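You operate a simulated robot arm through the tools that you are given. There is no shell and no other tool. Be economical: measure what you need, move in short steps, check, and stop when the job is done.

You are at the controls of a simulated robot arm. One attempt, no reset.

Task
When the heater has cooled, move its block to the pull tester and clamp it.
Fine: wait till HOT is gone; shut the hood, turn the heater's dial to 0 and zero the gauge; leave the lever.
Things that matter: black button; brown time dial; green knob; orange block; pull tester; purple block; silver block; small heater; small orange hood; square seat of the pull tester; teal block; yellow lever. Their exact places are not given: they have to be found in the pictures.

It is judged by the outcome, as a careful person would: the job done as asked, and still so three seconds after it is handed in. It fails if anything else is knocked over, pushed out of place, dropped, spilled or broken.

Robot
A 6-joint arm with a fingered hand, on a carriage that runs on a rail from [0.4, -197.6] to [0, 16.4] (x, y) and turns from -1.937 to 3.857 rad about z. Base frame: it is fixed where the carriage stands at the start and does not move with it; the origin is on the floor, on the carriage's upright axis, x ahead of it, y to its left, z up. Units: cm, rad, N and s.
With the tool pointing down near the work surface it reaches from about 46 to 82 cm from the robot's upright axis, wherever it stands. Its first joint turns from -2.897 to 2.897 rad. Places, roughly: black button [70, -10, 80]; brown time dial [70, 40, 90]; green knob [70, 0, 90]; pull tester [80, 0, 90]; small heater [80, 40, 90]; small orange hood [80, 40, 90]; square seat of the pull tester [80, 0, 80]; yellow lever [80, -10, 90]. Payload 4 kg.
Tool frame: the origin (TCP) lies between the finger pads and is the grasp point; the fingertips stand 2.6 cm ahead of it; z points along the fingers, y is the line along which they close. The gripper opens to 13.2 cm. The gripper's body begins 7.3 cm behind the TCP. The gripper is a hand of 4 fingers: y runs from the thumb to the fingers, the wrist lies at [0, 0, -23.9] in the tool frame, and closing takes about 1.5 s.
Orientation is told as [roll, pitch, yaw] about the base's x, y, z axes, in that order, counted from this pose: with the fingers straight down and closing along the base's y, the tool's x points along the base's -x, its y along +y and its z along -z.

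Tools
- The arm moves only by the tool send_rows. Its argument "increments" is a list of rows, each a list of 6 numbers: the shift along the tool's x, y, z in cm, then the turn, a rotation vector about the tool's x, y, z in rad. In form: [[dx, dy, dz, ax, ay, az], ...]. A call has 1 to 10 rows; each row shifts and turns the commanded pose from where the row before left it, along the tool's axes as they then stand. "hand" is the finger opening in cm, from 0 to 13.2, set as the call begins (left out, the last holds). A row lasts 0.2 s, in which the tool goes at most 5 cm and 0.15 rad; a call with a longer step from one row to the next is refused whole, and so is a gripper value outside its range. A pose out of reach is approached as far as the arm can. The call stops where the force on the tool passes 60 N (or 10 N more than at its start, if that is more) or the arm is blocked; 0.2 s more then pass. Each finger travels about 4.5 cm/s and halts on what it meets, pressing with about 27 N; the grip force reading is that of the motor and also rises with nothing between the fingers. The clock runs only during rows and for 0.2 s after the last one: add rows that do not move to give the fingers time. The reply holds the time, the measured pose of the TCP, the force on the tool along the base axes, the opening and the grip force, in the units named above and with some noise, with the torque about the TCP (base axes, N m) and any sound that the robot's microphone picked up.
- Cameras (640 x 400 px; columns grow to the right, rows downward): "scene" is now at [32.26, 17.44, 140.34]; the picture's right is [-0.11, -0.99, 0.00], its down [-0.52, 0.06, -0.85] and it looks along [0.85, -0.10, -0.52] (base axes); focal length 272 px, centre (320, 200). "wrist" rides on the gripper at [6.8, 0.2, -9.7] in the tool frame; the picture's right is [-0.03, 1.00, 0.00], its down [-0.82, -0.02, -0.58] and it looks along [-0.58, -0.01, 0.82] (tool axes); focal length 270 px, centre (320, 200).
- snapshot(camera): a new picture of that camera. No time passes.
- slide_trunk(by): slides the trunk up (or, below 0, down) by that many cm; the arm and the scene camera ride with it, the base frame stays. It gives what a move gives, with no picture.
- drive_base(legs): drives the robot by 1 to 6 legs, each [ahead, left, turn to the left] in cm, cm and rad, along the robot's own axes; the way and the turn of a leg run together, so that a leg with both is an arc; at most 150 cm and 3.142 rad a leg. The arm and the cameras ride along, it lands a little off, and it stops where it bumps. It keeps to its track: a leg is cut to what the track allows. It gives what a move gives.
- preshape(shape): the hand has 4 fingers and takes this shape, open, in about a second: jaw (thumb against the fingers, like two jaws); tri (thumb and two fingers); tip (a fingertip pinch); poke (one finger out to press); point (the index stretched); flat (the hand flat); cup (the hand cupped); fist (a fist). The gripper value then closes the fingers along that shape, each until it touches; the sizes above hold for jaw. It gives what a move gives, with no picture.
- head_to(pan, tilt): turns the head with the scene camera to pan (to the left, within 2.496 rad either way) and tilt (down, from -0.506 to 1.204), counted from straight ahead of the robot. It gives what a move gives.
- measure_at(camera, pixels): for up to 12 pixels [column, row] of the newest picture of that camera ("zoom" is the newest enlarged one), the place [x, y, z] in the base frame of the surface seen there, good to about 0.3 cm, but the place of the scene camera against the robot may be out by one fixed shift of up to 2.5 cm in any direction. No time passes.
- close_up(camera, box): a new picture of the part [left, top, right, bottom] of that camera's present view, enlarged. No time passes.
- hand_in(): hands the job in; it is judged then, once.

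Work in short steps. Measure before you move; look again where a grasp or a placing could have gone wrong, and mend it. You have 80 turns and 68 pictures in all, those below and enlarged ones among them. Open the gripper and draw the arm clear of the work before you hand the job in, unless the task says otherwise; then end with one line.

The tools are called after ">>>" by a JSON object that holds its "fn" and its "kwargs". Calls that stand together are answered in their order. send_rows: Moves the arm, as the interface text tells. Its arguments: {"type":"object","properties":{"increments":{"type":"array","items":{"type":"array","items":{"type":"number"}}},"hand":{"type":"number"}},"required":["increments"]} The other tools are called the same way: slide_trunk (by) slides the trunk up or down; preshape (shape) gives the hand a shape; drive_base (legs) drives the base; head_to (pan, tilt) turns the head that bears the scene camera; snapshot (camera) takes a picture; measure_at (camera, pixels) gives the place of the surface under pixels of a picture; close_up (camera, box) takes an enlarged picture of a part of a camera's view; hand_in () hands the job in.

At the start:

```text
time_s: 0.0
tcp_pos: [72.44, 19.24, 119.84]
tcp_rot: [0.001, 0.001, 0.001]
wrist_force: [0.6, -0.5, -0.1]
ft_torque: [-0.01, -0.01, -0.02]
gripper_width: 13.21
gripper_force: 0.0
shape: jaw
trunk travel left (down, up): [-40.0, 22.8]
robot x, y, heading: [-0.04, -0.1, -0.003]
head pan, tilt: [-0.112, 0.55]
```

scene: 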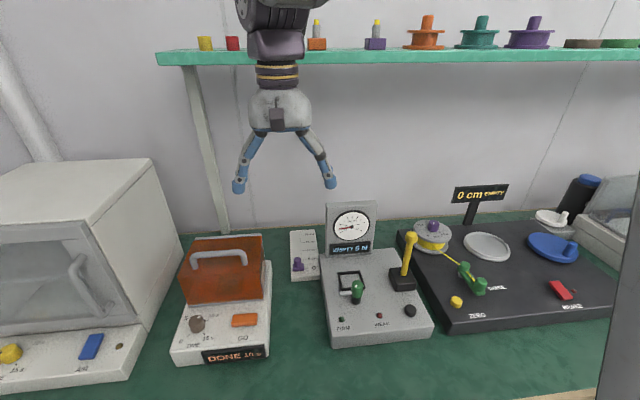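
wrist: 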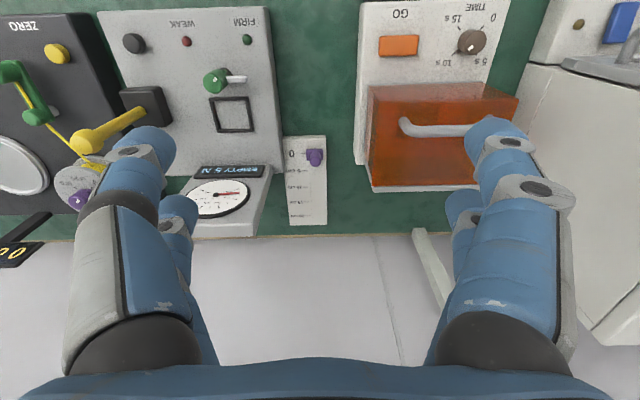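

The heater shows a display near (235,354), and the tester is around (365,290). I enlarge both to read them.

>>> {"fn": "close_up", "kwargs": {"camera": "scene", "box": [160, 220, 290, 370]}}

>>> {"fn": "close_up", "kwargs": {"camera": "scene", "box": [285, 195, 445, 350]}}

```text
2.67 times, centred on (225, 295) of scene
```

zoom: 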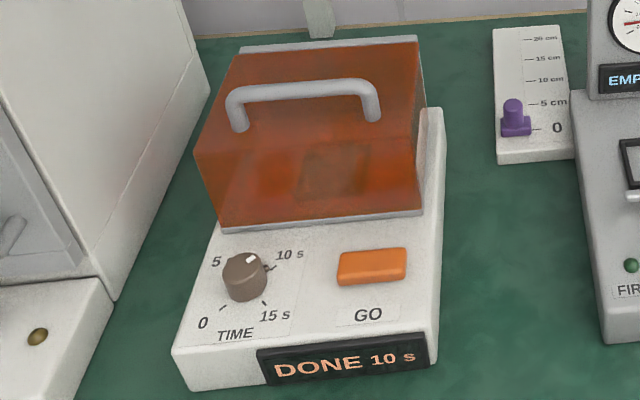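

```text
2.58 times, centred on (365, 272) of scene
```

zoom: 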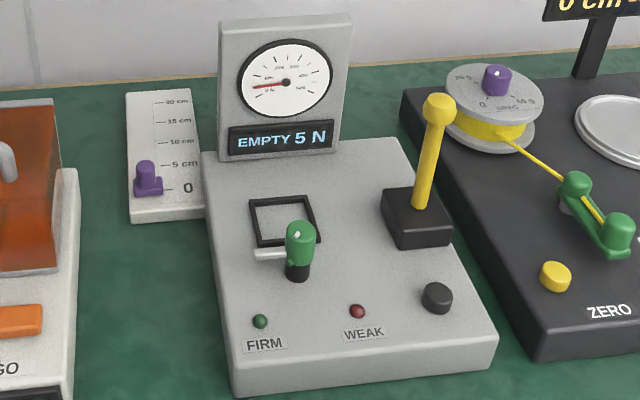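

The heater reads "DONE 10 s" with the hood shut, and the gauge reads 5 N empty. I measure the key points from the wrist picture, which has no camera offset, and compare a few with the scene.

>>> {"fn": "measure_at", "kwargs": {"camera": "wrist", "pixels": [[134, 44], [213, 80], [232, 115], [471, 40], [400, 45], [405, 128], [435, 131], [443, 100], [108, 137], [82, 142], [250, 60], [430, 165]]}}

>>> {"fn": "measure_at", "kwargs": {"camera": "scene", "pixels": [[410, 310], [358, 287], [350, 280], [196, 323], [245, 320], [195, 262], [220, 253], [245, 262], [410, 238], [317, 45], [376, 45], [299, 264]]}}

>>> {"fn": "close_up", "kwargs": {"camera": "wrist", "box": [340, 0, 540, 200]}}

>>> {"fn": "close_up", "kwargs": {"camera": "wrist", "box": [100, 0, 290, 240]}}

```text
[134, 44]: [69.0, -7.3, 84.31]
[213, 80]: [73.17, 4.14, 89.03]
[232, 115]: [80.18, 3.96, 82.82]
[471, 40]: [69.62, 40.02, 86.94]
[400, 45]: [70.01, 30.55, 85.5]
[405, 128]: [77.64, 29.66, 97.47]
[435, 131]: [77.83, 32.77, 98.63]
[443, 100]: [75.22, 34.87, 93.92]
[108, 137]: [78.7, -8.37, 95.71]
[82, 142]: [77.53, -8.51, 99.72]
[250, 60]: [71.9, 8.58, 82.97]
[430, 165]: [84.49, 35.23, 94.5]
```

```text
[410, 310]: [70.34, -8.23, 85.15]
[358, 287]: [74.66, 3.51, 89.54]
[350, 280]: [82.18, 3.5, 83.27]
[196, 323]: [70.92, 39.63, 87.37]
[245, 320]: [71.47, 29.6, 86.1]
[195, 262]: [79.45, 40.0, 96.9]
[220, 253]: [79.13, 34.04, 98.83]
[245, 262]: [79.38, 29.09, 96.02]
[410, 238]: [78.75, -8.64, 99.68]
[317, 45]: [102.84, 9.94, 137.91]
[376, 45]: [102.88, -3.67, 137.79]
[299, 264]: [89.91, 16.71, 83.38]
```

```text
2.00 times, centred on (440, 100) of wrist
```

zoom: 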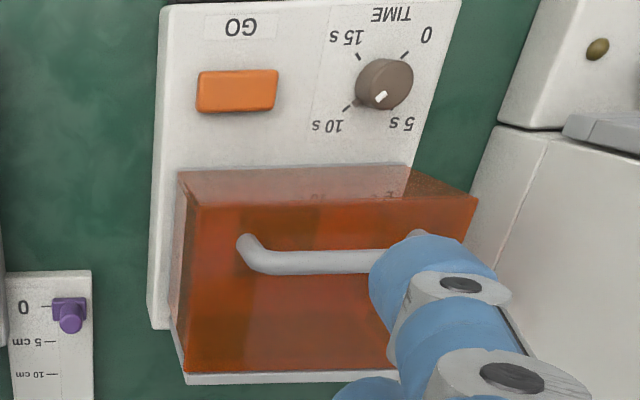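

```text
1.67 times, centred on (195, 120) of wrist
```

zoom: 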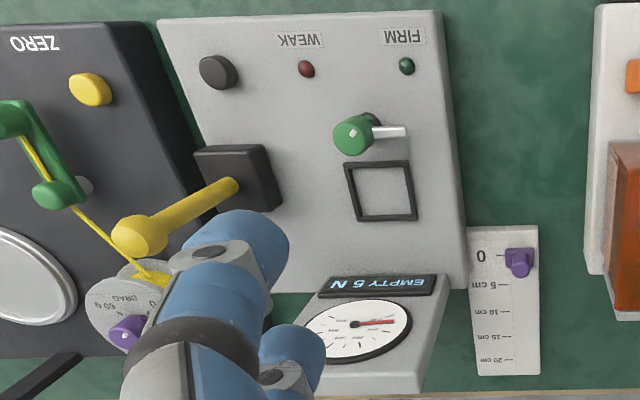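

The scene camera is offset by roughly (+1.5,-0.6,+0.4) against the wrist. I measure the hood's shape in detail from an enlarged scene view.

>>> {"fn": "close_up", "kwargs": {"camera": "scene", "box": [160, 220, 290, 370]}}

>>> {"fn": "measure_at", "kwargs": {"camera": "zoom", "pixels": [[235, 60], [330, 60], [410, 55], [215, 150], [310, 140], [415, 150], [232, 110], [300, 87], [374, 105], [225, 215], [415, 205], [320, 180]]}}

>>> {"fn": "measure_at", "kwargs": {"camera": "zoom", "pixels": [[430, 115], [320, 230], [320, 42], [243, 258], [250, 259], [245, 290], [203, 322], [216, 262], [290, 254], [270, 315], [435, 300], [185, 360]]}}

```text
2.67 times, centred on (225, 295) of scene
```

zoom: 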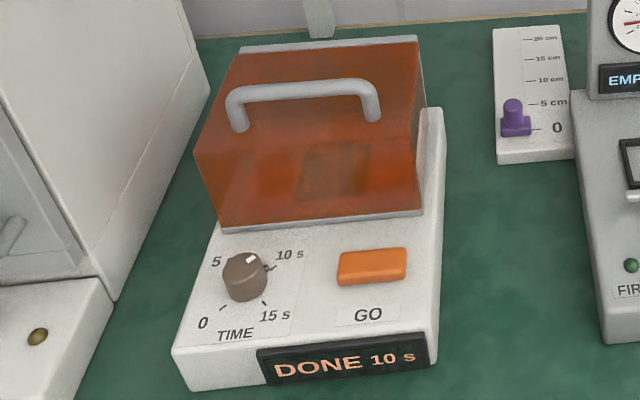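

```text
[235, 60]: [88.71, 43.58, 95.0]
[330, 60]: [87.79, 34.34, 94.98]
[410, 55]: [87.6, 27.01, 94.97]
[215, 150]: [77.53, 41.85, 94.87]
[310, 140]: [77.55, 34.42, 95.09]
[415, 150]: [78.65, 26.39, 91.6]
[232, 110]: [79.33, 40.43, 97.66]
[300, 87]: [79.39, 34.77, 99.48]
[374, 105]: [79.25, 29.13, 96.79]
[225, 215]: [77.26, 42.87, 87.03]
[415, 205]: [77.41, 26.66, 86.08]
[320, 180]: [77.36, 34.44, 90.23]
```

```text
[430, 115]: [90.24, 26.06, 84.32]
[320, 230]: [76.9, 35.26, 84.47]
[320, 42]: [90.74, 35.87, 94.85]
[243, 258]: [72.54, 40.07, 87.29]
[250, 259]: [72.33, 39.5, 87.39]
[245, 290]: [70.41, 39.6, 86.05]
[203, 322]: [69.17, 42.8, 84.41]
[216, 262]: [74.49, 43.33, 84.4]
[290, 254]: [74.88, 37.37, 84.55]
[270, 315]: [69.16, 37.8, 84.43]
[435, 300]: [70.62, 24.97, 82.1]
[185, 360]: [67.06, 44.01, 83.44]
```

The hood spans true x≈76–89.5, y≈26–43, with its top at z≈94.6 and the handle bar at about (77.8, 35, 98.3). I'll start with the gauge button, taking the poke shape and looking at it.

>>> {"fn": "preshape", "kwargs": {"shape": "poke"}}

>>> {"fn": "snapshot", "kwargs": {"camera": "wrist"}}

>>> {"fn": "snapshot", "kwargs": {"camera": "scene"}}

```text
time_s: 0.9
tcp_pos: [72.4, 19.19, 119.82]
tcp_rot: [0.0, -0.001, 0.0]
wrist_force: [0.8, -0.4, 0.6]
ft_torque: [-0.03, -0.02, -0.01]
gripper_width: 0.0
gripper_force: 0.1
shape: poke
trunk travel left (down, up): [-40.0, 22.8]
robot x, y, heading: [0.23, -0.16, -0.005]
head pan, tilt: [-0.112, 0.55]
```

```text
60 pictures are left
```

wrist: 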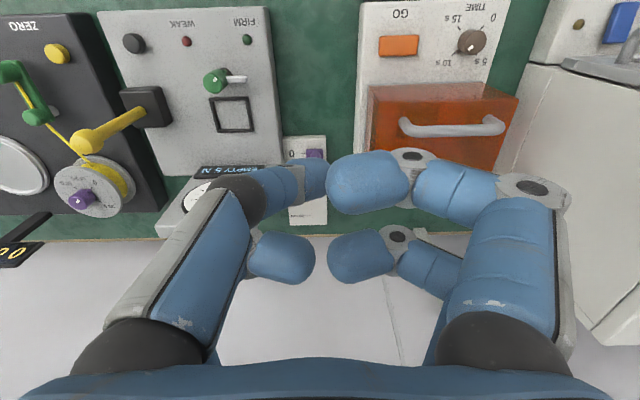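

```text
59 pictures are left
```

scene: 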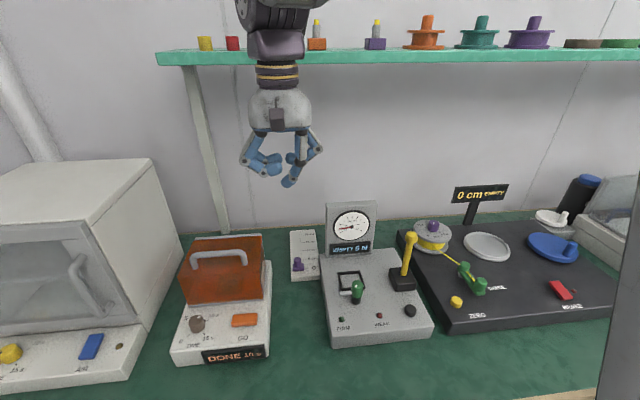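

The poking finger's tip shows at wrist (315,178) and scene (289,183). I measure it relative to the TCP.

>>> {"fn": "measure_at", "kwargs": {"camera": "scene", "pixels": [[288, 184], [290, 180], [270, 172], [245, 162], [320, 150], [264, 169], [280, 158], [297, 155]]}}

>>> {"fn": "measure_at", "kwargs": {"camera": "wrist", "pixels": [[318, 178], [310, 175], [300, 180], [340, 185], [295, 260], [350, 255], [400, 185], [134, 44], [471, 40]]}}

>>> {"fn": "close_up", "kwargs": {"camera": "scene", "box": [230, 90, 340, 200]}}

```text
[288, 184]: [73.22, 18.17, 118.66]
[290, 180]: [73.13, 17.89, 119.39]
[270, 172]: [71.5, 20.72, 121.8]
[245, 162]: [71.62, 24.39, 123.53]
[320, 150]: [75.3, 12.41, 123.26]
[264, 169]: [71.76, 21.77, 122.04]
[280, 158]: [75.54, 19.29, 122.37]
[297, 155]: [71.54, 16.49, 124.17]
```

```text
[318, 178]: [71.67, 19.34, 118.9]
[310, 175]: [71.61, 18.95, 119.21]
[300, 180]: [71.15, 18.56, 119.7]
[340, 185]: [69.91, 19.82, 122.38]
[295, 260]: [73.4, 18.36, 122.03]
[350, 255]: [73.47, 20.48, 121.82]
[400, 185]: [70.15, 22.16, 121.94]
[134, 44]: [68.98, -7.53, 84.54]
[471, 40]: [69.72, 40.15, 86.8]
```

```text
3.64 times, centred on (285, 145) of scene
```

zoom: 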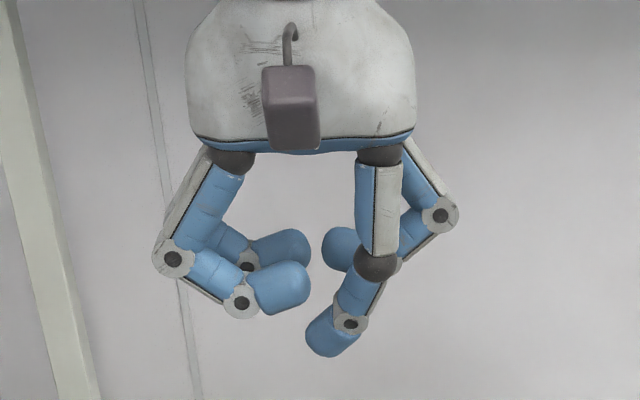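

The finger tip is about 0.7 cm toward the robot and 1.6 cm below the TCP. I move above the black button (69.0,-7.4,84.5) and descend to about 3 cm above it.

>>> {"fn": "send_rows", "kwargs": {"increments": [[0.5, -4.4, 0, 0, 0, 0], [0.5, -4.4, 0, 0, 0, 0], [0.4, -4.4, 0, 0, 0, 0], [0.4, -4.4, 0, 0, 0, 0], [0.4, -4.4, 0, 0, 0, 0], [0.5, -4.5, 0, 0, 0, 0]]}}

>>> {"fn": "send_rows", "kwargs": {"increments": [[0, 0, 4.5, 0, 0, 0], [0, 0, 4.5, 0, 0, 0], [0, 0, 4.5, 0, 0, 0], [0, 0, 4.5, 0, 0, 0], [0, 0, 4.5, 0, 0, 0], [0, 0, 4.5, 0, 0, 0], [0, 0, 3.5, 0, 0, 0], [0, 0, 0, 0, 0, 0]]}}

>>> {"fn": "snapshot", "kwargs": {"camera": "wrist"}}

>>> {"fn": "close_up", "kwargs": {"camera": "scene", "box": [320, 190, 480, 340]}}

```text
time_s: 2.3
tcp_pos: [69.59, -7.22, 119.69]
tcp_rot: [0.001, 0.0, 0.004]
wrist_force: [-0.8, 0.2, -0.1]
ft_torque: [-0.02, -0.01, 0.01]
gripper_width: 0.01
gripper_force: 0.0
shape: poke
trunk travel left (down, up): [-40.0, 22.8]
robot x, y, heading: [-0.12, 0.12, 0.001]
head pan, tilt: [-0.112, 0.55]
```

```text
time_s: 4.1
tcp_pos: [69.41, -7.08, 89.12]
tcp_rot: [-0.001, -0.001, -0.001]
wrist_force: [0.4, 0.8, -0.6]
ft_torque: [0.02, -0.01, 0.01]
gripper_width: 0.0
gripper_force: 0.0
shape: poke
trunk travel left (down, up): [-40.0, 22.8]
robot x, y, heading: [-0.03, 0.21, 0.003]
head pan, tilt: [-0.112, 0.55]
```

```text
57 pictures are left
```

wrist: 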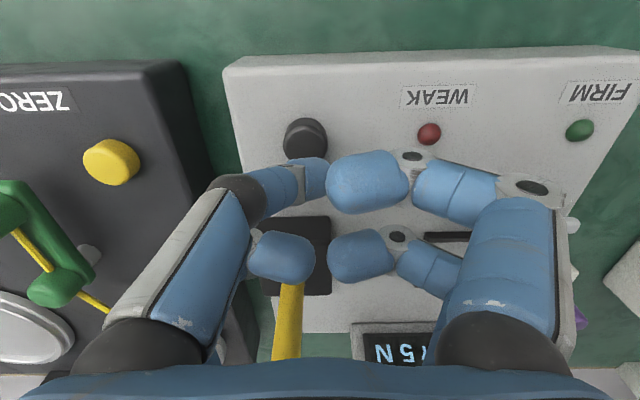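

```text
2.67 times, centred on (400, 265) of scene
```

zoom: 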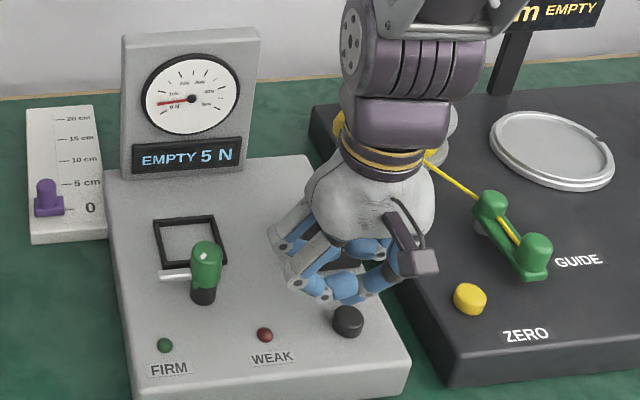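

The finger hovers near the button at wrist (306,138); no force on the tool. I measure the button and tip exactly.

>>> {"fn": "measure_at", "kwargs": {"camera": "wrist", "pixels": [[306, 130], [290, 135], [322, 135], [306, 148], [306, 122], [318, 175], [310, 170], [318, 160], [292, 300], [428, 130]]}}

>>> {"fn": "measure_at", "kwargs": {"camera": "zoom", "pixels": [[348, 318], [348, 308], [365, 318], [340, 125], [350, 295], [190, 275], [205, 250]]}}

```text
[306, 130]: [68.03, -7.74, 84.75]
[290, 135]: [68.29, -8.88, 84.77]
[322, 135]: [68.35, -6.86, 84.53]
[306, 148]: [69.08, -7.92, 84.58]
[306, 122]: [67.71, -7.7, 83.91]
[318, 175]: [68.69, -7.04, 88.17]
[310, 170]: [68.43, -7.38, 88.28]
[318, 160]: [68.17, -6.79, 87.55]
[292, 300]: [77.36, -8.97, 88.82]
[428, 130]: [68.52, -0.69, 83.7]
```

```text
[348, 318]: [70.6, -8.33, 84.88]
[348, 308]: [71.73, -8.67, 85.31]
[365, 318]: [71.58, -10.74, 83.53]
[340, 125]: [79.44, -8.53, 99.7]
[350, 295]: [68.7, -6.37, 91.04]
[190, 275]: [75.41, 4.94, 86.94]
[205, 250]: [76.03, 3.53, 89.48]
```

The button centre is about (68.9,-7.9) and the tip is at (68.5,-7.0). I shift 0.8 cm and press down in small steps.

>>> {"fn": "send_rows", "kwargs": {"increments": [[-0.3, -0.8, 0, 0, 0, 0], [0, 0, 1.0, 0, 0, 0], [0, 0, 1.0, 0, 0, 0], [0, 0, 0.5, 0, 0, 0], [0, 0, 0.3, 0, 0, 0], [0, 0, 0.3, 0, 0, 0]]}}

>>> {"fn": "close_up", "kwargs": {"camera": "scene", "box": [320, 190, 480, 340]}}

```text
time_s: 5.5
tcp_pos: [69.99, -8.15, 86.34]
tcp_rot: [0.0, -0.003, -0.001]
wrist_force: [-6.4, -10.9, 37.5]
ft_torque: [-0.28, 0.24, 0.01]
gripper_width: 0.0
gripper_force: 0.0
shape: poke
trunk travel left (down, up): [-40.0, 22.8]
robot x, y, heading: [-0.19, 0.25, 0.005]
head pan, tilt: [-0.112, 0.55]
heard: click
```

```text
2.67 times, centred on (400, 265) of scene
```

zoom: 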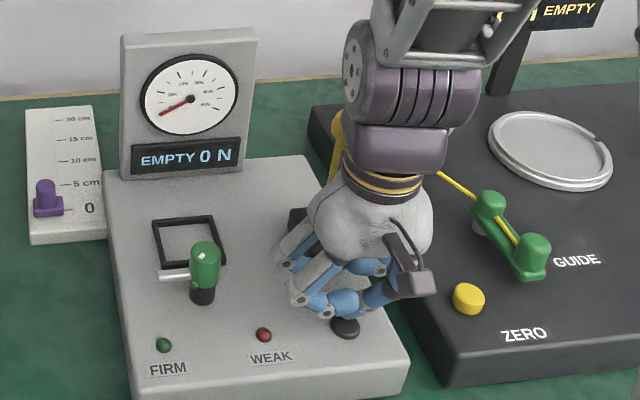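

The gauge now reads "EMPTY 0 N" and a click was heard. I lift clear, then drive the base left so the heater is in better reach.

>>> {"fn": "send_rows", "kwargs": {"increments": [[0, 0, -2, 0, 0, 0], [0, 0, -4.5, 0, 0, 0], [0, 0, -4.5, 0, 0, 0], [0, 0, -4.5, 0, 0, 0], [0, 0, -4.5, 0, 0, 0], [0, 0, -4.5, 0, 0, 0], [0, 0, -4.5, 0, 0, 0], [0, 0, -4, 0, 0, 0]]}}

>>> {"fn": "drive_base", "kwargs": {"legs": [[0, 16, 0]]}}

>>> {"fn": "preshape", "kwargs": {"shape": "jaw"}}

>>> {"fn": "snapshot", "kwargs": {"camera": "scene"}}

```text
time_s: 7.3
tcp_pos: [69.85, -8.13, 119.19]
tcp_rot: [0.0, 0.001, -0.001]
wrist_force: [0.5, 0.4, -0.1]
ft_torque: [0.0, 0.01, -0.01]
gripper_width: 0.01
gripper_force: 0.1
shape: poke
trunk travel left (down, up): [-40.0, 22.8]
robot x, y, heading: [-0.06, -0.14, -0.003]
head pan, tilt: [-0.112, 0.55]
```

```text
time_s: 8.7
tcp_pos: [69.9, 7.69, 119.01]
tcp_rot: [-0.001, 0.001, -0.001]
wrist_force: [0.2, 0.4, 0.1]
ft_torque: [0.01, -0.01, 0.0]
gripper_width: 0.02
gripper_force: 0.1
shape: poke
trunk travel left (down, up): [-40.0, 22.8]
robot x, y, heading: [0.17, 15.84, 0.004]
head pan, tilt: [-0.112, 0.55]
```

```text
time_s: 9.6
tcp_pos: [69.85, 7.63, 119.08]
tcp_rot: [0.0, 0.0, -0.002]
wrist_force: [-0.3, -0.1, 0.0]
ft_torque: [-0.02, -0.01, 0.01]
gripper_width: 13.2
gripper_force: 0.0
shape: jaw
trunk travel left (down, up): [-40.0, 22.8]
robot x, y, heading: [-0.11, 16.02, -0.002]
head pan, tilt: [-0.112, 0.55]
```

```text
54 pictures are left
```

scene: 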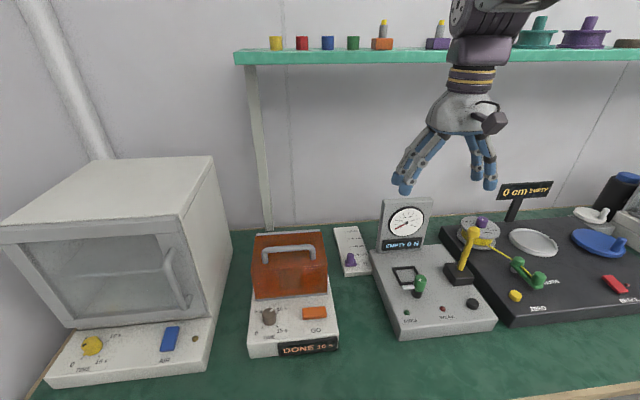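

I check that the lever is unchanged and read the heater display.

>>> {"fn": "close_up", "kwargs": {"camera": "scene", "box": [370, 190, 530, 330]}}

>>> {"fn": "close_up", "kwargs": {"camera": "scene", "box": [235, 220, 355, 365]}}

>>> {"fn": "measure_at", "kwargs": {"camera": "zoom", "pixels": [[180, 255], [171, 270], [188, 258], [270, 96], [344, 75], [400, 98], [300, 200], [310, 150], [190, 75], [380, 70], [190, 250], [194, 302]]}}

>>> {"fn": "measure_at", "kwargs": {"camera": "scene", "pixels": [[470, 233], [300, 52], [340, 60], [380, 45], [404, 187], [421, 282]]}}

```text
2.86 times, centred on (450, 260) of scene
```

zoom: 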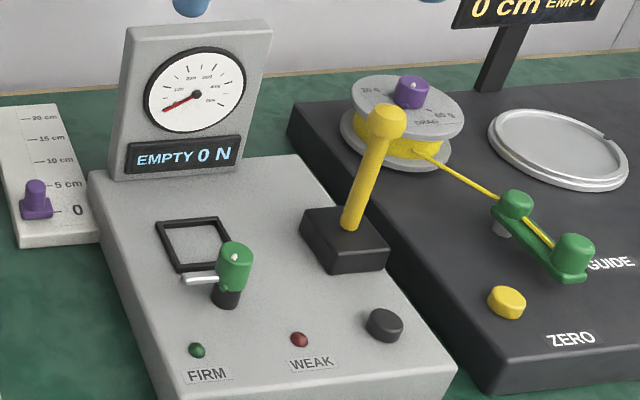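

```text
2.76 times, centred on (295, 292) of scene
```

zoom: 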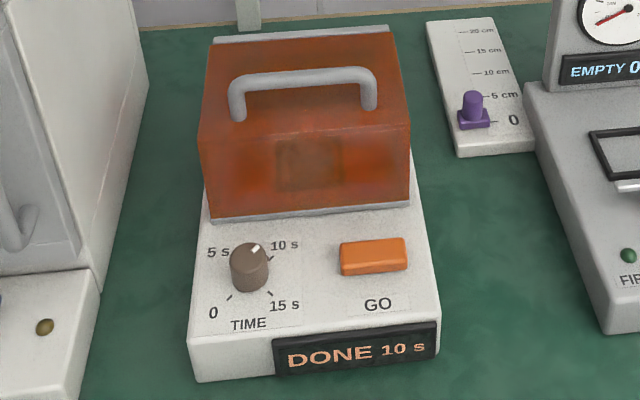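

```text
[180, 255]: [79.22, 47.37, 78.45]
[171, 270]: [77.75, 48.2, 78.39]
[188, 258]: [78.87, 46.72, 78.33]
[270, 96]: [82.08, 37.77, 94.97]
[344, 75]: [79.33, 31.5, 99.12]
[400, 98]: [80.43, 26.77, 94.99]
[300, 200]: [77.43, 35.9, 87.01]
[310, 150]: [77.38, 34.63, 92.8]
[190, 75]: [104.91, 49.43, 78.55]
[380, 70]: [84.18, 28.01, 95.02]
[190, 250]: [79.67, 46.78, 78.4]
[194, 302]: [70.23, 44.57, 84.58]
```

```text
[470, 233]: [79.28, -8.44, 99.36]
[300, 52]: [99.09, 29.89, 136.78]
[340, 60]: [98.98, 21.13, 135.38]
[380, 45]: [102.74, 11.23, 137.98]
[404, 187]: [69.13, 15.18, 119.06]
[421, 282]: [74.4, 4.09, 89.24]
```

The gauge and lever are fine. The hood hides the heater, so I turn the hand to close along x (yaw −90°) to grip the handle bar, then move above it.

>>> {"fn": "send_rows", "kwargs": {"increments": [[0, 0, 0, 0, 0, 0.15], [0, 0, 0, 0, 0, 0.15], [0, 0, 0, 0, 0, 0.15], [0, 0, 0, 0, 0, 0.15], [0, 0, 0, 0, 0, 0.15], [0, 0, 0, 0, 0, 0.15], [0, 0, 0, 0, 0, 0.15], [0, 0, 0, 0, 0, 0.15], [0, 0, 0, 0, 0, 0.15], [0, 0, 0, 0, 0, 0.15]]}}

>>> {"fn": "send_rows", "kwargs": {"increments": [[4, 1, 0, 0, 0, 0.071], [4, 1, 0, 0, 0, 0], [4, 1, 0, 0, 0, 0], [4, 1, 0, 0, 0, 0], [4, 1, 0, 0, 0, 0], [4, 1.5, 0, 0, 0, 0], [3.6, 1.4, 0, 0, 0, 0]], "hand": 5}}

>>> {"fn": "snapshot", "kwargs": {"camera": "scene"}}

```text
time_s: 11.8
tcp_pos: [69.88, 7.54, 119.09]
tcp_rot: [0.0, 0.001, -1.504]
wrist_force: [-0.6, 0.3, -0.4]
ft_torque: [0.01, 0.03, 0.01]
gripper_width: 13.19
gripper_force: 0.0
shape: jaw
trunk travel left (down, up): [-40.0, 22.8]
robot x, y, heading: [-0.31, 15.77, 0.001]
head pan, tilt: [-0.112, 0.55]
```

```text
time_s: 13.4
tcp_pos: [77.19, 35.36, 119.31]
tcp_rot: [0.001, 0.0, -1.572]
wrist_force: [0.8, -0.4, -0.1]
ft_torque: [0.02, -0.03, 0.0]
gripper_width: 5.05
gripper_force: 0.0
shape: jaw
trunk travel left (down, up): [-40.0, 22.8]
robot x, y, heading: [0.17, 15.8, 0.002]
head pan, tilt: [-0.112, 0.55]
```

```text
51 pictures are left
```

scene: 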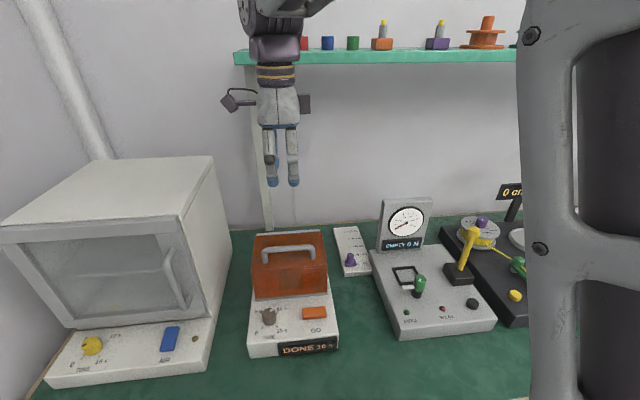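

I tilt the fingers 20° forward and move to a point 6 cm short of the handle bar.

>>> {"fn": "send_rows", "kwargs": {"increments": [[0, 0, 0, -0.12, 0, 0], [0, 0, 0, -0.12, 0, 0], [0, 0, 0, -0.12, 0, 0], [0, -1.68, 3.4, 0, 0, 0], [0, -1.68, 3.4, 0, 0, 0], [0, -1.68, 3.4, 0, 0, 0], [0, -1.68, 3.4, 0, 0, 0], [0, 0, 0, 0, 0, 0]], "hand": 4}}

>>> {"fn": "snapshot", "kwargs": {"camera": "wrist"}}

>>> {"fn": "close_up", "kwargs": {"camera": "scene", "box": [220, 130, 360, 310]}}

```text
time_s: 15.2
tcp_pos: [75.84, 35.47, 104.14]
tcp_rot: [0.359, 0.001, -1.571]
wrist_force: [0.2, 0.2, -0.3]
ft_torque: [0.0, 0.01, -0.02]
gripper_width: 3.99
gripper_force: 0.0
shape: jaw
trunk travel left (down, up): [-40.0, 22.8]
robot x, y, heading: [-0.49, 16.01, -0.001]
head pan, tilt: [-0.112, 0.55]
```

```text
50 pictures are left
```

wrist: 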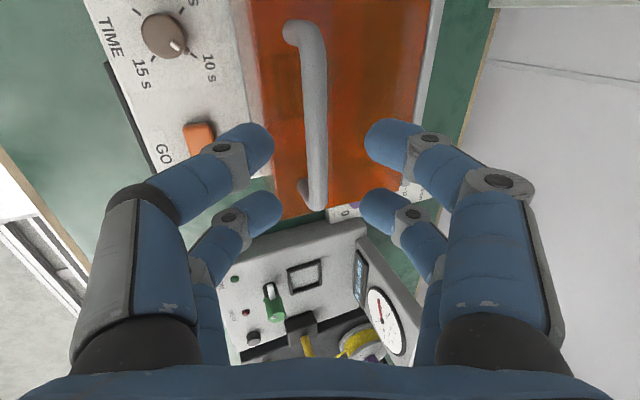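

```text
2.22 times, centred on (290, 220) of scene
```

zoom: 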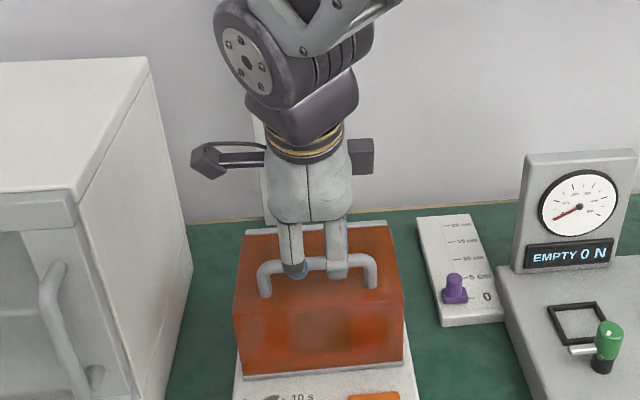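

The bar lies between the finger pairs at wrist column ~315. I measure bar and fingertips.

>>> {"fn": "measure_at", "kwargs": {"camera": "wrist", "pixels": [[300, 50], [315, 60], [328, 60], [315, 100], [316, 150], [316, 200], [305, 190], [262, 145], [378, 140], [290, 32], [270, 205], [370, 205]]}}

```text
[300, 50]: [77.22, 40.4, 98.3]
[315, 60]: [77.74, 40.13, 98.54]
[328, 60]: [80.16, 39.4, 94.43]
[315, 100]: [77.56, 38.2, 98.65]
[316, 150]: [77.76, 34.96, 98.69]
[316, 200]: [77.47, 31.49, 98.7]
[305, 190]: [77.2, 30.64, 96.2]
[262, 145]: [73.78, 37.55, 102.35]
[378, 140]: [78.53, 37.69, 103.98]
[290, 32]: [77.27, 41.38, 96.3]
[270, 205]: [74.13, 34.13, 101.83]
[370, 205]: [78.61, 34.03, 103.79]
```

The bar centre is at (77.7, y, 98.1). I advance 5.5 cm along the fingers and close.

>>> {"fn": "send_rows", "kwargs": {"increments": [[0, -0.1, 2, 0, 0, 0], [0, -0.1, 2, 0, 0, 0], [0, -0.07, 1.5, 0, 0, 0], [0, 0, 0, 0, 0, 0]]}}

>>> {"fn": "send_rows", "kwargs": {"increments": [[0, 0, 0, 0, 0, 0], [0, 0, 0, 0, 0, 0], [0, 0, 0, 0, 0, 0], [0, 0, 0, 0, 0, 0], [0, 0, 0, 0, 0, 0]], "hand": 0}}

```text
time_s: 16.2
tcp_pos: [77.7, 35.37, 98.95]
tcp_rot: [0.36, -0.001, -1.574]
wrist_force: [0.0, 0.1, 0.3]
ft_torque: [-0.03, 0.01, -0.01]
gripper_width: 4.02
gripper_force: 0.1
shape: jaw
trunk travel left (down, up): [-40.0, 22.8]
robot x, y, heading: [0.17, 16.15, -0.006]
head pan, tilt: [-0.112, 0.55]
```

```text
time_s: 17.4
tcp_pos: [77.62, 35.52, 98.81]
tcp_rot: [0.359, 0.001, -1.571]
wrist_force: [9.4, 0.4, -7.7]
ft_torque: [-0.04, 0.01, -0.04]
gripper_width: 0.0
gripper_force: 26.6
shape: jaw
trunk travel left (down, up): [-40.0, 22.8]
robot x, y, heading: [-0.18, 15.75, 0.0]
head pan, tilt: [-0.112, 0.55]
```

The opening reads 0 though there's some force; I check whether the bar is held.

>>> {"fn": "snapshot", "kwargs": {"camera": "wrist"}}

>>> {"fn": "close_up", "kwargs": {"camera": "scene", "box": [235, 180, 345, 310]}}

```text
48 pictures are left
```

wrist: 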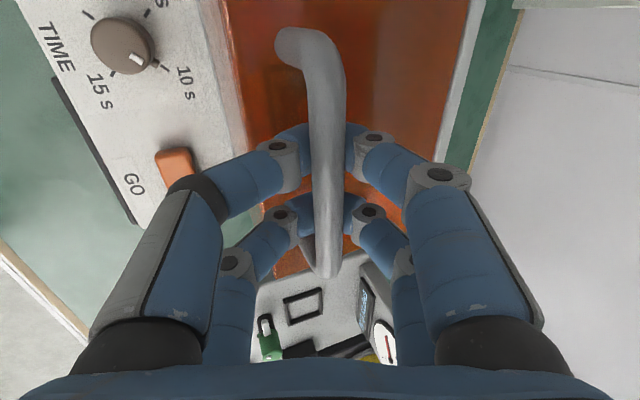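

```text
3.08 times, centred on (290, 245) of scene
```

zoom: 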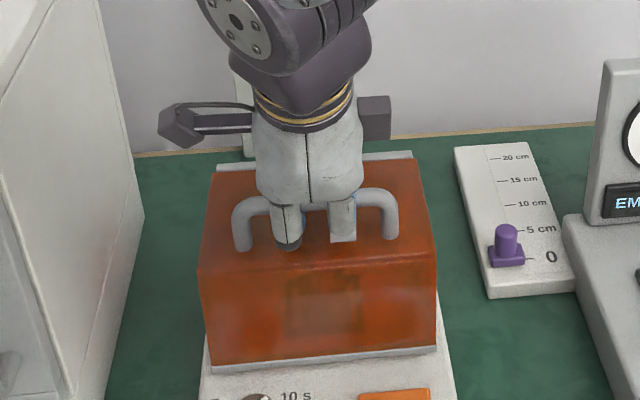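

The fingers have closed beneath the bar, caging it. I lift about 1.5 cm up and slightly back to see how the hood swings.

>>> {"fn": "send_rows", "kwargs": {"increments": [[0, 0.5, -0.6, 0, 0, 0], [0, 0.5, -0.6, 0, 0, 0], [0, 0.5, -0.6, 0, 0, 0], [0, 0.5, -0.6, 0, 0, 0]]}}

>>> {"fn": "close_up", "kwargs": {"camera": "scene", "box": [220, 180, 360, 370]}}

```text
time_s: 18.4
tcp_pos: [78.95, 35.49, 101.3]
tcp_rot: [0.36, 0.002, -1.572]
wrist_force: [36.0, 7.9, -32.8]
ft_torque: [-0.06, 0.27, 0.09]
gripper_width: 0.0
gripper_force: 27.4
shape: jaw
trunk travel left (down, up): [-40.0, 22.8]
robot x, y, heading: [0.12, 15.7, -0.003]
head pan, tilt: [-0.112, 0.55]
stopped in row 4: the force on the tool passed its limit at 63 N (the readings are from after the stop); the commanded pose is now the measured one
```

```text
2.11 times, centred on (290, 275) of scene
```

zoom: 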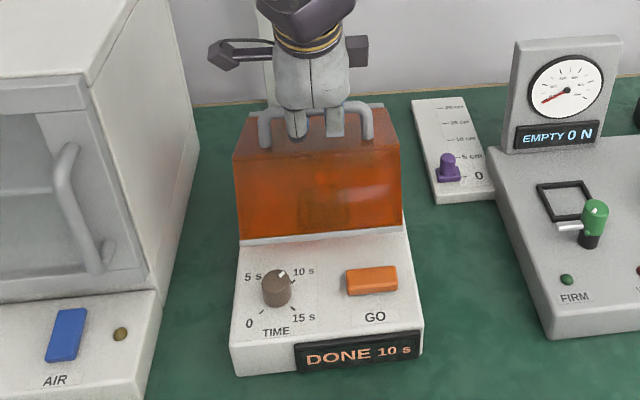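

The force points inward and down, suggesting the hinge is low at the back. I measure the hood's edges now to find the pivot.

>>> {"fn": "measure_at", "kwargs": {"camera": "zoom", "pixels": [[245, 160], [390, 157], [245, 235], [395, 225], [250, 120], [385, 115], [345, 109], [282, 113], [320, 200], [320, 240], [320, 165], [270, 118]]}}

```text
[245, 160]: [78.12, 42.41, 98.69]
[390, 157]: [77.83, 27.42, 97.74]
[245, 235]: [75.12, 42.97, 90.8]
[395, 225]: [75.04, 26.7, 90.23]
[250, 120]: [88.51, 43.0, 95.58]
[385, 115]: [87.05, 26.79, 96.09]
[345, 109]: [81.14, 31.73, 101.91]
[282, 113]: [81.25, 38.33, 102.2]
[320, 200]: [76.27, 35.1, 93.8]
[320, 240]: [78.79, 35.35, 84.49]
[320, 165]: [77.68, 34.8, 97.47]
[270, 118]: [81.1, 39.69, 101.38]
```

The pivot fits true (89.1, 94.4), hood now at ~17°. I continue along that arc by about 30°.

>>> {"fn": "send_rows", "kwargs": {"increments": [[0, 1.144, -0.37, 0, 0, 0], [0, 1.083, -0.52, 0, 0, 0], [0, 1.117, -0.413, 0, 0, 0], [0, 1.17, -0.297, 0, 0, 0], [0, 1.18, -0.186, 0, 0, 0]]}}

```text
time_s: 19.3
tcp_pos: [81.2, 35.37, 103.27]
tcp_rot: [0.35, -0.002, -1.572]
wrist_force: [21.5, 7.6, -37.0]
ft_torque: [-0.06, 0.36, 0.09]
gripper_width: 0.0
gripper_force: 27.2
shape: jaw
trunk travel left (down, up): [-40.0, 22.8]
robot x, y, heading: [0.03, 15.86, 0.001]
head pan, tilt: [-0.112, 0.55]
stopped in row 4: the force on the tool passed its limit at 62 N (the readings are from after the stop); the commanded pose is now the measured one
```

It stopped at 62 N after moving along. I look at the state.

>>> {"fn": "close_up", "kwargs": {"camera": "scene", "box": [220, 150, 360, 370]}}

>>> {"fn": "snapshot", "kwargs": {"camera": "wrist"}}

>>> {"fn": "measure_at", "kwargs": {"camera": "zoom", "pixels": [[260, 180], [375, 175], [255, 245], [385, 240], [262, 140], [372, 138], [353, 125], [287, 127], [320, 200], [320, 180], [320, 230]]}}

```text
1.82 times, centred on (290, 260) of scene
```

zoom: 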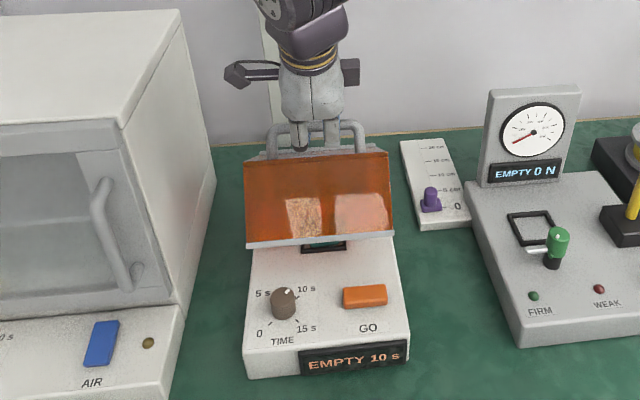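

```text
44 pictures are left
```

wrist: 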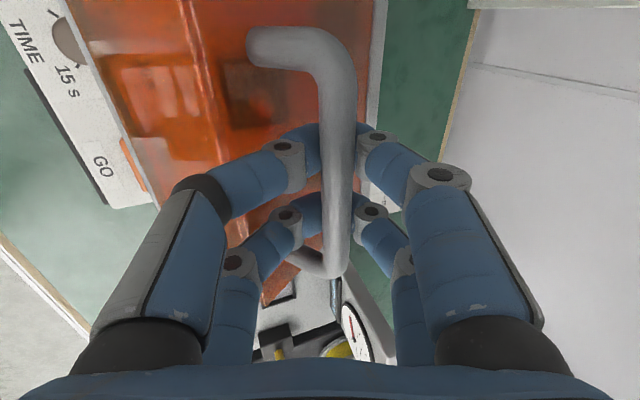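

```text
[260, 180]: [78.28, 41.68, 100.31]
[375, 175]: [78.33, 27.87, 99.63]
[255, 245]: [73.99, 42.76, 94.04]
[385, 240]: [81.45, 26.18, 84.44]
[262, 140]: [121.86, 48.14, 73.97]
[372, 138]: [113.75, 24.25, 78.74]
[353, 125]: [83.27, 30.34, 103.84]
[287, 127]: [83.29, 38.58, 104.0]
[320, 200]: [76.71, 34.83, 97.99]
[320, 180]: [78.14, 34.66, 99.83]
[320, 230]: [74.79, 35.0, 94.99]
```

The hood is now ~33° open and swinging correctly, and the display changed to "EMPTY 10 s". I loosen the fingers slightly so that they only cage the bar, and carry on slower.

>>> {"fn": "send_rows", "kwargs": {"increments": [[0, 0.2, 0.2, 0, 0, 0], [0, 0.55, 0, 0, 0, 0], [0, 0.55, -0.1, 0, 0, 0], [0, 0.59, -0.1, 0, 0, 0], [0, 0.59, -0.1, 0, 0, 0], [0, 0.6, -0.04, 0, 0, 0], [0, 0.6, -0.04, 0, 0, 0], [0, 0.6, 0.01, 0, 0, 0], [0, 0.6, 0.02, 0, 0, 0]], "hand": 0.8}}

>>> {"fn": "snapshot", "kwargs": {"camera": "scene"}}

```text
time_s: 21.3
tcp_pos: [85.53, 35.25, 105.47]
tcp_rot: [0.354, -0.003, -1.572]
wrist_force: [-2.7, 0.5, -2.0]
ft_torque: [0.0, 0.03, 0.03]
gripper_width: 0.87
gripper_force: 0.1
shape: jaw
trunk travel left (down, up): [-40.0, 22.8]
robot x, y, heading: [-0.2, 16.15, -0.001]
head pan, tilt: [-0.112, 0.55]
```

```text
43 pictures are left
```

scene: 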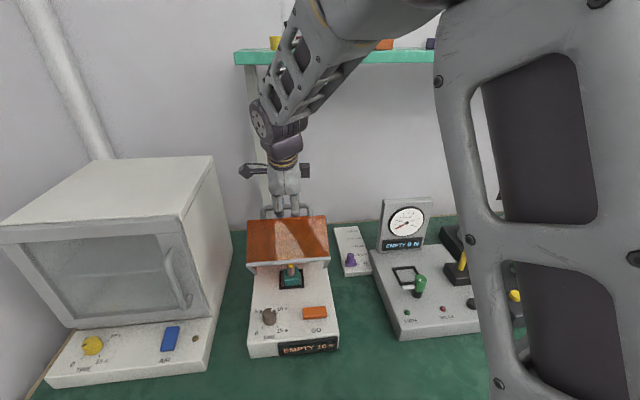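

A teal block with a post is visible on the heater at (290,278); forces are low. I go on opening past vertical, easing the tilt a bit.

>>> {"fn": "send_rows", "kwargs": {"increments": [[0, 0.6, 0.06, 0.03, 0, 0], [0, 0.6, 0.06, 0.03, 0, 0], [0, 0.59, 0.1, 0.03, 0, 0], [0, 0.59, 0.1, 0.03, 0, 0], [0, 0.58, 0.13, 0.02, 0, 0], [0, 0.58, 0.13, 0.02, 0, 0], [0, 0.57, 0.15, 0.02, 0, 0], [0, 0.57, 0.15, 0.02, 0, 0]]}}

>>> {"fn": "close_up", "kwargs": {"camera": "scene", "box": [210, 100, 370, 370]}}

>>> {"fn": "snapshot", "kwargs": {"camera": "wrist"}}

```text
time_s: 23.1
tcp_pos: [90.35, 35.31, 105.73]
tcp_rot: [0.155, -0.001, -1.57]
wrist_force: [-5.3, 4.0, 4.1]
ft_torque: [-0.09, 0.55, -0.01]
gripper_width: 0.96
gripper_force: 0.1
shape: jaw
trunk travel left (down, up): [-40.0, 22.8]
robot x, y, heading: [-0.28, 15.93, -0.005]
head pan, tilt: [-0.112, 0.55]
```

```text
1.48 times, centred on (290, 235) of scene
```

zoom: 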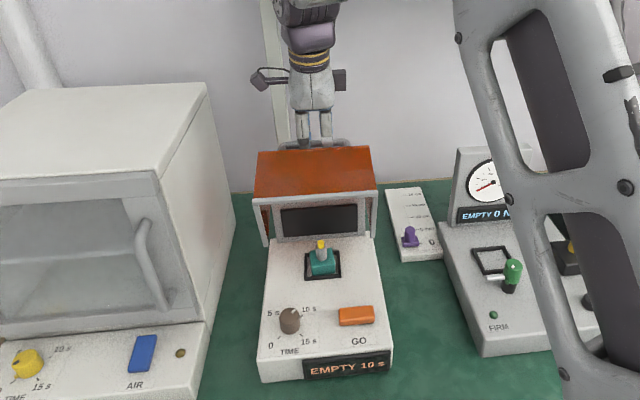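

```text
41 pictures are left
```

wrist: 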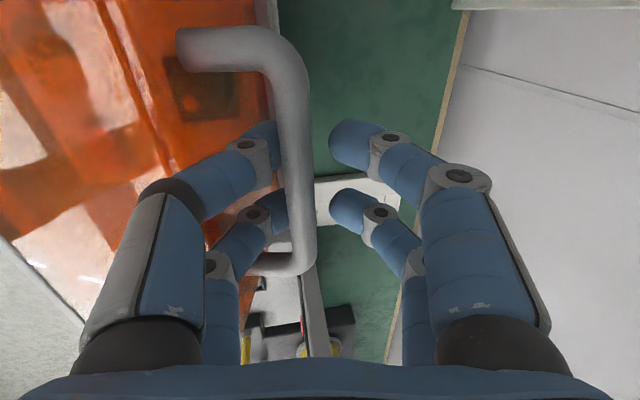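

The hood stands near 85–90° with the teal block seen below. I push it a bit further back to find its stop.

>>> {"fn": "send_rows", "kwargs": {"increments": [[0, 0.58, 0.14, 0, 0, 0], [0, 0.58, 0.16, 0, 0, 0], [0, 0.57, 0.2, 0, 0, 0], [0, 0.57, 0.22, 0, 0, 0]]}}

>>> {"fn": "close_up", "kwargs": {"camera": "scene", "box": [230, 190, 350, 365]}}

```text
time_s: 24.1
tcp_pos: [92.47, 35.29, 105.4]
tcp_rot: [0.15, -0.002, -1.572]
wrist_force: [-22.2, 1.2, 8.3]
ft_torque: [0.84, 2.57, -0.15]
gripper_width: 1.76
gripper_force: 26.8
shape: jaw
trunk travel left (down, up): [-40.0, 22.8]
robot x, y, heading: [0.47, 15.97, -0.003]
head pan, tilt: [-0.112, 0.55]
```

```text
2.29 times, centred on (290, 278) of scene
```

zoom: 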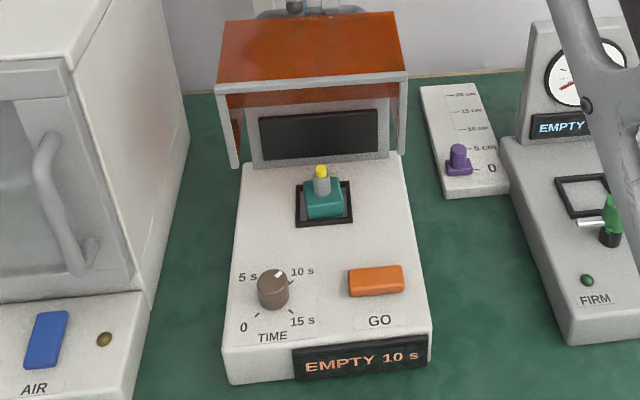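

The resistance rises (22 N), so this is about the stop. I back off a little and open the fingers to see if the hood stays.

>>> {"fn": "send_rows", "kwargs": {"increments": [[0, -0.4, 0, 0, 0, 0], [0, -0.3, 0, 0, 0, 0], [0, 0, 0, 0, 0, 0], [0, 0, 0, 0, 0, 0]], "hand": 3}}

>>> {"fn": "snapshot", "kwargs": {"camera": "wrist"}}

>>> {"fn": "close_up", "kwargs": {"camera": "scene", "box": [240, 170, 340, 300]}}

```text
time_s: 25.1
tcp_pos: [91.9, 35.23, 105.32]
tcp_rot: [0.15, -0.002, -1.573]
wrist_force: [-7.5, 0.7, 5.5]
ft_torque: [0.21, 0.83, -0.07]
gripper_width: 1.87
gripper_force: 7.3
shape: jaw
trunk travel left (down, up): [-40.0, 22.8]
robot x, y, heading: [0.04, 15.74, -0.005]
head pan, tilt: [-0.112, 0.55]
```

```text
39 pictures are left
```

wrist: 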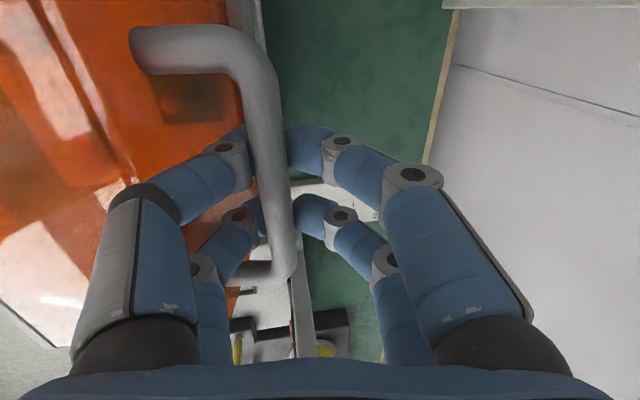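

```text
3.08 times, centred on (290, 235) of scene
```

zoom: 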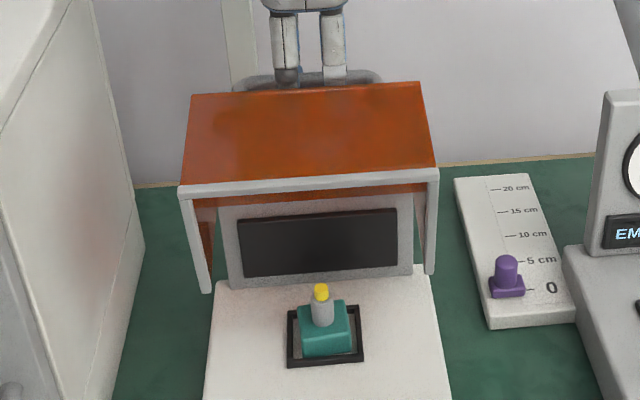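

The hood stands open with the rim nearly vertical. I withdraw the fingers slowly upward along the tool axis.

>>> {"fn": "send_rows", "kwargs": {"increments": [[0, 0, 0, 0, 0, 0], [0, 0, -0.6, 0, 0, 0], [0, 0, -0.6, 0, 0, 0], [0, 0, -0.6, 0, 0, 0], [0, 0, -0.6, 0, 0, 0], [0, 0, -0.6, 0, 0, 0], [0, 0, -0.6, 0, 0, 0], [0, 0, 0, 0, 0, 0]], "hand": 2.2}}

>>> {"fn": "close_up", "kwargs": {"camera": "scene", "box": [240, 150, 340, 300]}}

```text
time_s: 26.9
tcp_pos: [91.44, 35.28, 108.93]
tcp_rot: [0.153, 0.0, -1.573]
wrist_force: [-0.6, 0.5, -0.1]
ft_torque: [0.0, 0.02, -0.01]
gripper_width: 1.5
gripper_force: 27.5
shape: jaw
trunk travel left (down, up): [-40.0, 22.8]
robot x, y, heading: [0.28, 16.01, -0.0]
head pan, tilt: [-0.112, 0.55]
```

```text
2.67 times, centred on (290, 225) of scene
```

zoom: 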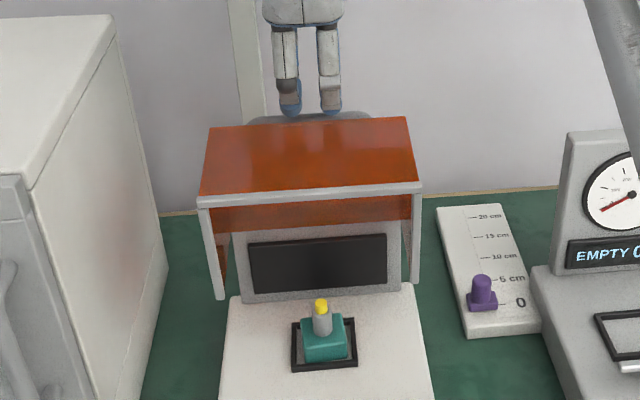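

I keep raising to clear the handle entirely, then check the hood stays.

>>> {"fn": "send_rows", "kwargs": {"increments": [[0, 0, -1, 0, 0, 0], [0, 0, -1.5, 0, 0, 0], [0, 0, -2, 0, 0, 0], [0, 0, -2, 0, 0, 0], [0, -3, -1.0, 0, 0, 0], [0, -4, 0, 0, 0, 0], [0, -4, 0, 0, 0, 0], [0, 0, 0, 0, 0, 0]]}}

>>> {"fn": "snapshot", "kwargs": {"camera": "scene"}}

>>> {"fn": "snapshot", "kwargs": {"camera": "wrist"}}

```text
time_s: 28.7
tcp_pos: [79.47, 35.28, 114.61]
tcp_rot: [0.154, -0.002, -1.572]
wrist_force: [0.2, 0.2, -0.5]
ft_torque: [-0.06, 0.0, 0.0]
gripper_width: 1.5
gripper_force: 26.9
shape: jaw
trunk travel left (down, up): [-40.0, 22.8]
robot x, y, heading: [0.19, 15.59, -0.004]
head pan, tilt: [-0.112, 0.55]
```

```text
36 pictures are left
```

scene: 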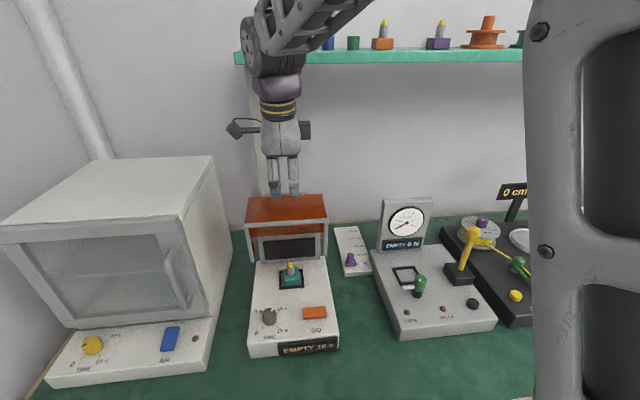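

```text
35 pictures are left
```

wrist: 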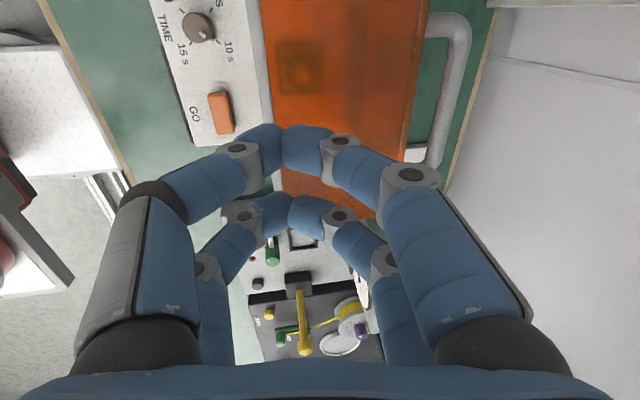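

The hood stays open. I enlarge the heater to measure the block, seat, hood rim and read the display.

>>> {"fn": "close_up", "kwargs": {"camera": "scene", "box": [240, 190, 340, 360]}}

>>> {"fn": "measure_at", "kwargs": {"camera": "zoom", "pixels": [[310, 170], [316, 200], [300, 212], [332, 212], [316, 217], [316, 183], [288, 225], [345, 222], [316, 232], [230, 75], [395, 75], [316, 150]]}}

```text
2.35 times, centred on (290, 275) of scene
```

zoom: 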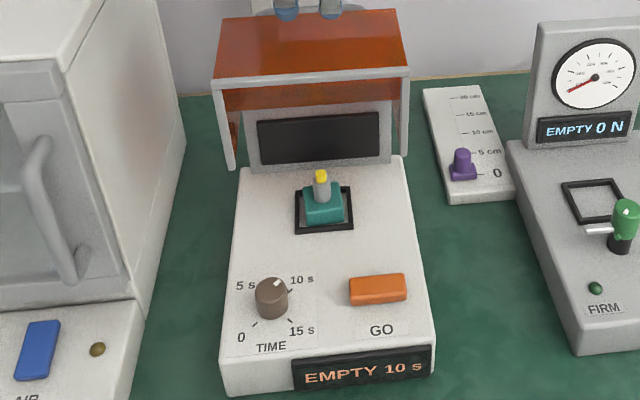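

```text
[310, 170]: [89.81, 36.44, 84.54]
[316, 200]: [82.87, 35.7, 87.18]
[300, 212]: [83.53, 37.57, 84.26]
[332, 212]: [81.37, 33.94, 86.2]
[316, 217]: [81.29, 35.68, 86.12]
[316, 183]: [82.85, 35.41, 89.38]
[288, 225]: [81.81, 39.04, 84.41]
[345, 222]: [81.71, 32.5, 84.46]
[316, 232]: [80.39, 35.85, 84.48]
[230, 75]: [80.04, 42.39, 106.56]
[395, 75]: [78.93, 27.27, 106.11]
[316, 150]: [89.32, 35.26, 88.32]
```

The hood's rim overhangs at about (78.5, z≈106), so I'll reach under it with the hand tilted 30° and closing along y. I first back off, open the hand and turn it back.

>>> {"fn": "send_rows", "kwargs": {"increments": [[0, -4, 0, 0.077, 0, 0], [0, -4, 0, 0.077, 0, 0], [0, -4, 0, 0, 0, -0.15], [0, 0, 0, 0, 0, -0.15], [0, 0, 0, 0, 0, -0.15], [0, 0, 0, 0, 0, -0.15], [0, 0, 0, 0, 0, -0.15], [0, 0, 0, 0, 0, -0.15], [0, 0, 0, 0, 0, -0.15], [0, 0, 0, 0, 0, -0.15]], "hand": 7}}

>>> {"fn": "send_rows", "kwargs": {"increments": [[0, 0, 0, 0, 0, -0.15], [0, 0, 0, 0, 0, -0.15], [0, 0, 0, 0, 0, -0.071], [0, 0, 0, 0, -0.13, 0], [0, 0, 0, 0, -0.13, 0], [0, 0, 0, 0, -0.13, 0], [0, 0, 0, 0, -0.134, 0], [0, 0, 0, 0, 0, 0]]}}

```text
time_s: 30.9
tcp_pos: [67.44, 35.34, 113.62]
tcp_rot: [-0.002, 0.001, -0.371]
wrist_force: [-0.1, 0.0, -0.5]
ft_torque: [0.05, 0.03, -0.01]
gripper_width: 6.94
gripper_force: 0.1
shape: jaw
trunk travel left (down, up): [-40.0, 22.8]
robot x, y, heading: [0.07, 15.58, 0.003]
head pan, tilt: [-0.112, 0.55]
```

```text
time_s: 32.7
tcp_pos: [67.56, 35.42, 113.71]
tcp_rot: [0.0, -0.527, 0.0]
wrist_force: [-0.5, 0.4, -0.6]
ft_torque: [-0.01, 0.0, 0.0]
gripper_width: 6.91
gripper_force: 0.0
shape: jaw
trunk travel left (down, up): [-40.0, 22.8]
robot x, y, heading: [-0.51, 15.55, 0.0]
head pan, tilt: [-0.112, 0.55]
```

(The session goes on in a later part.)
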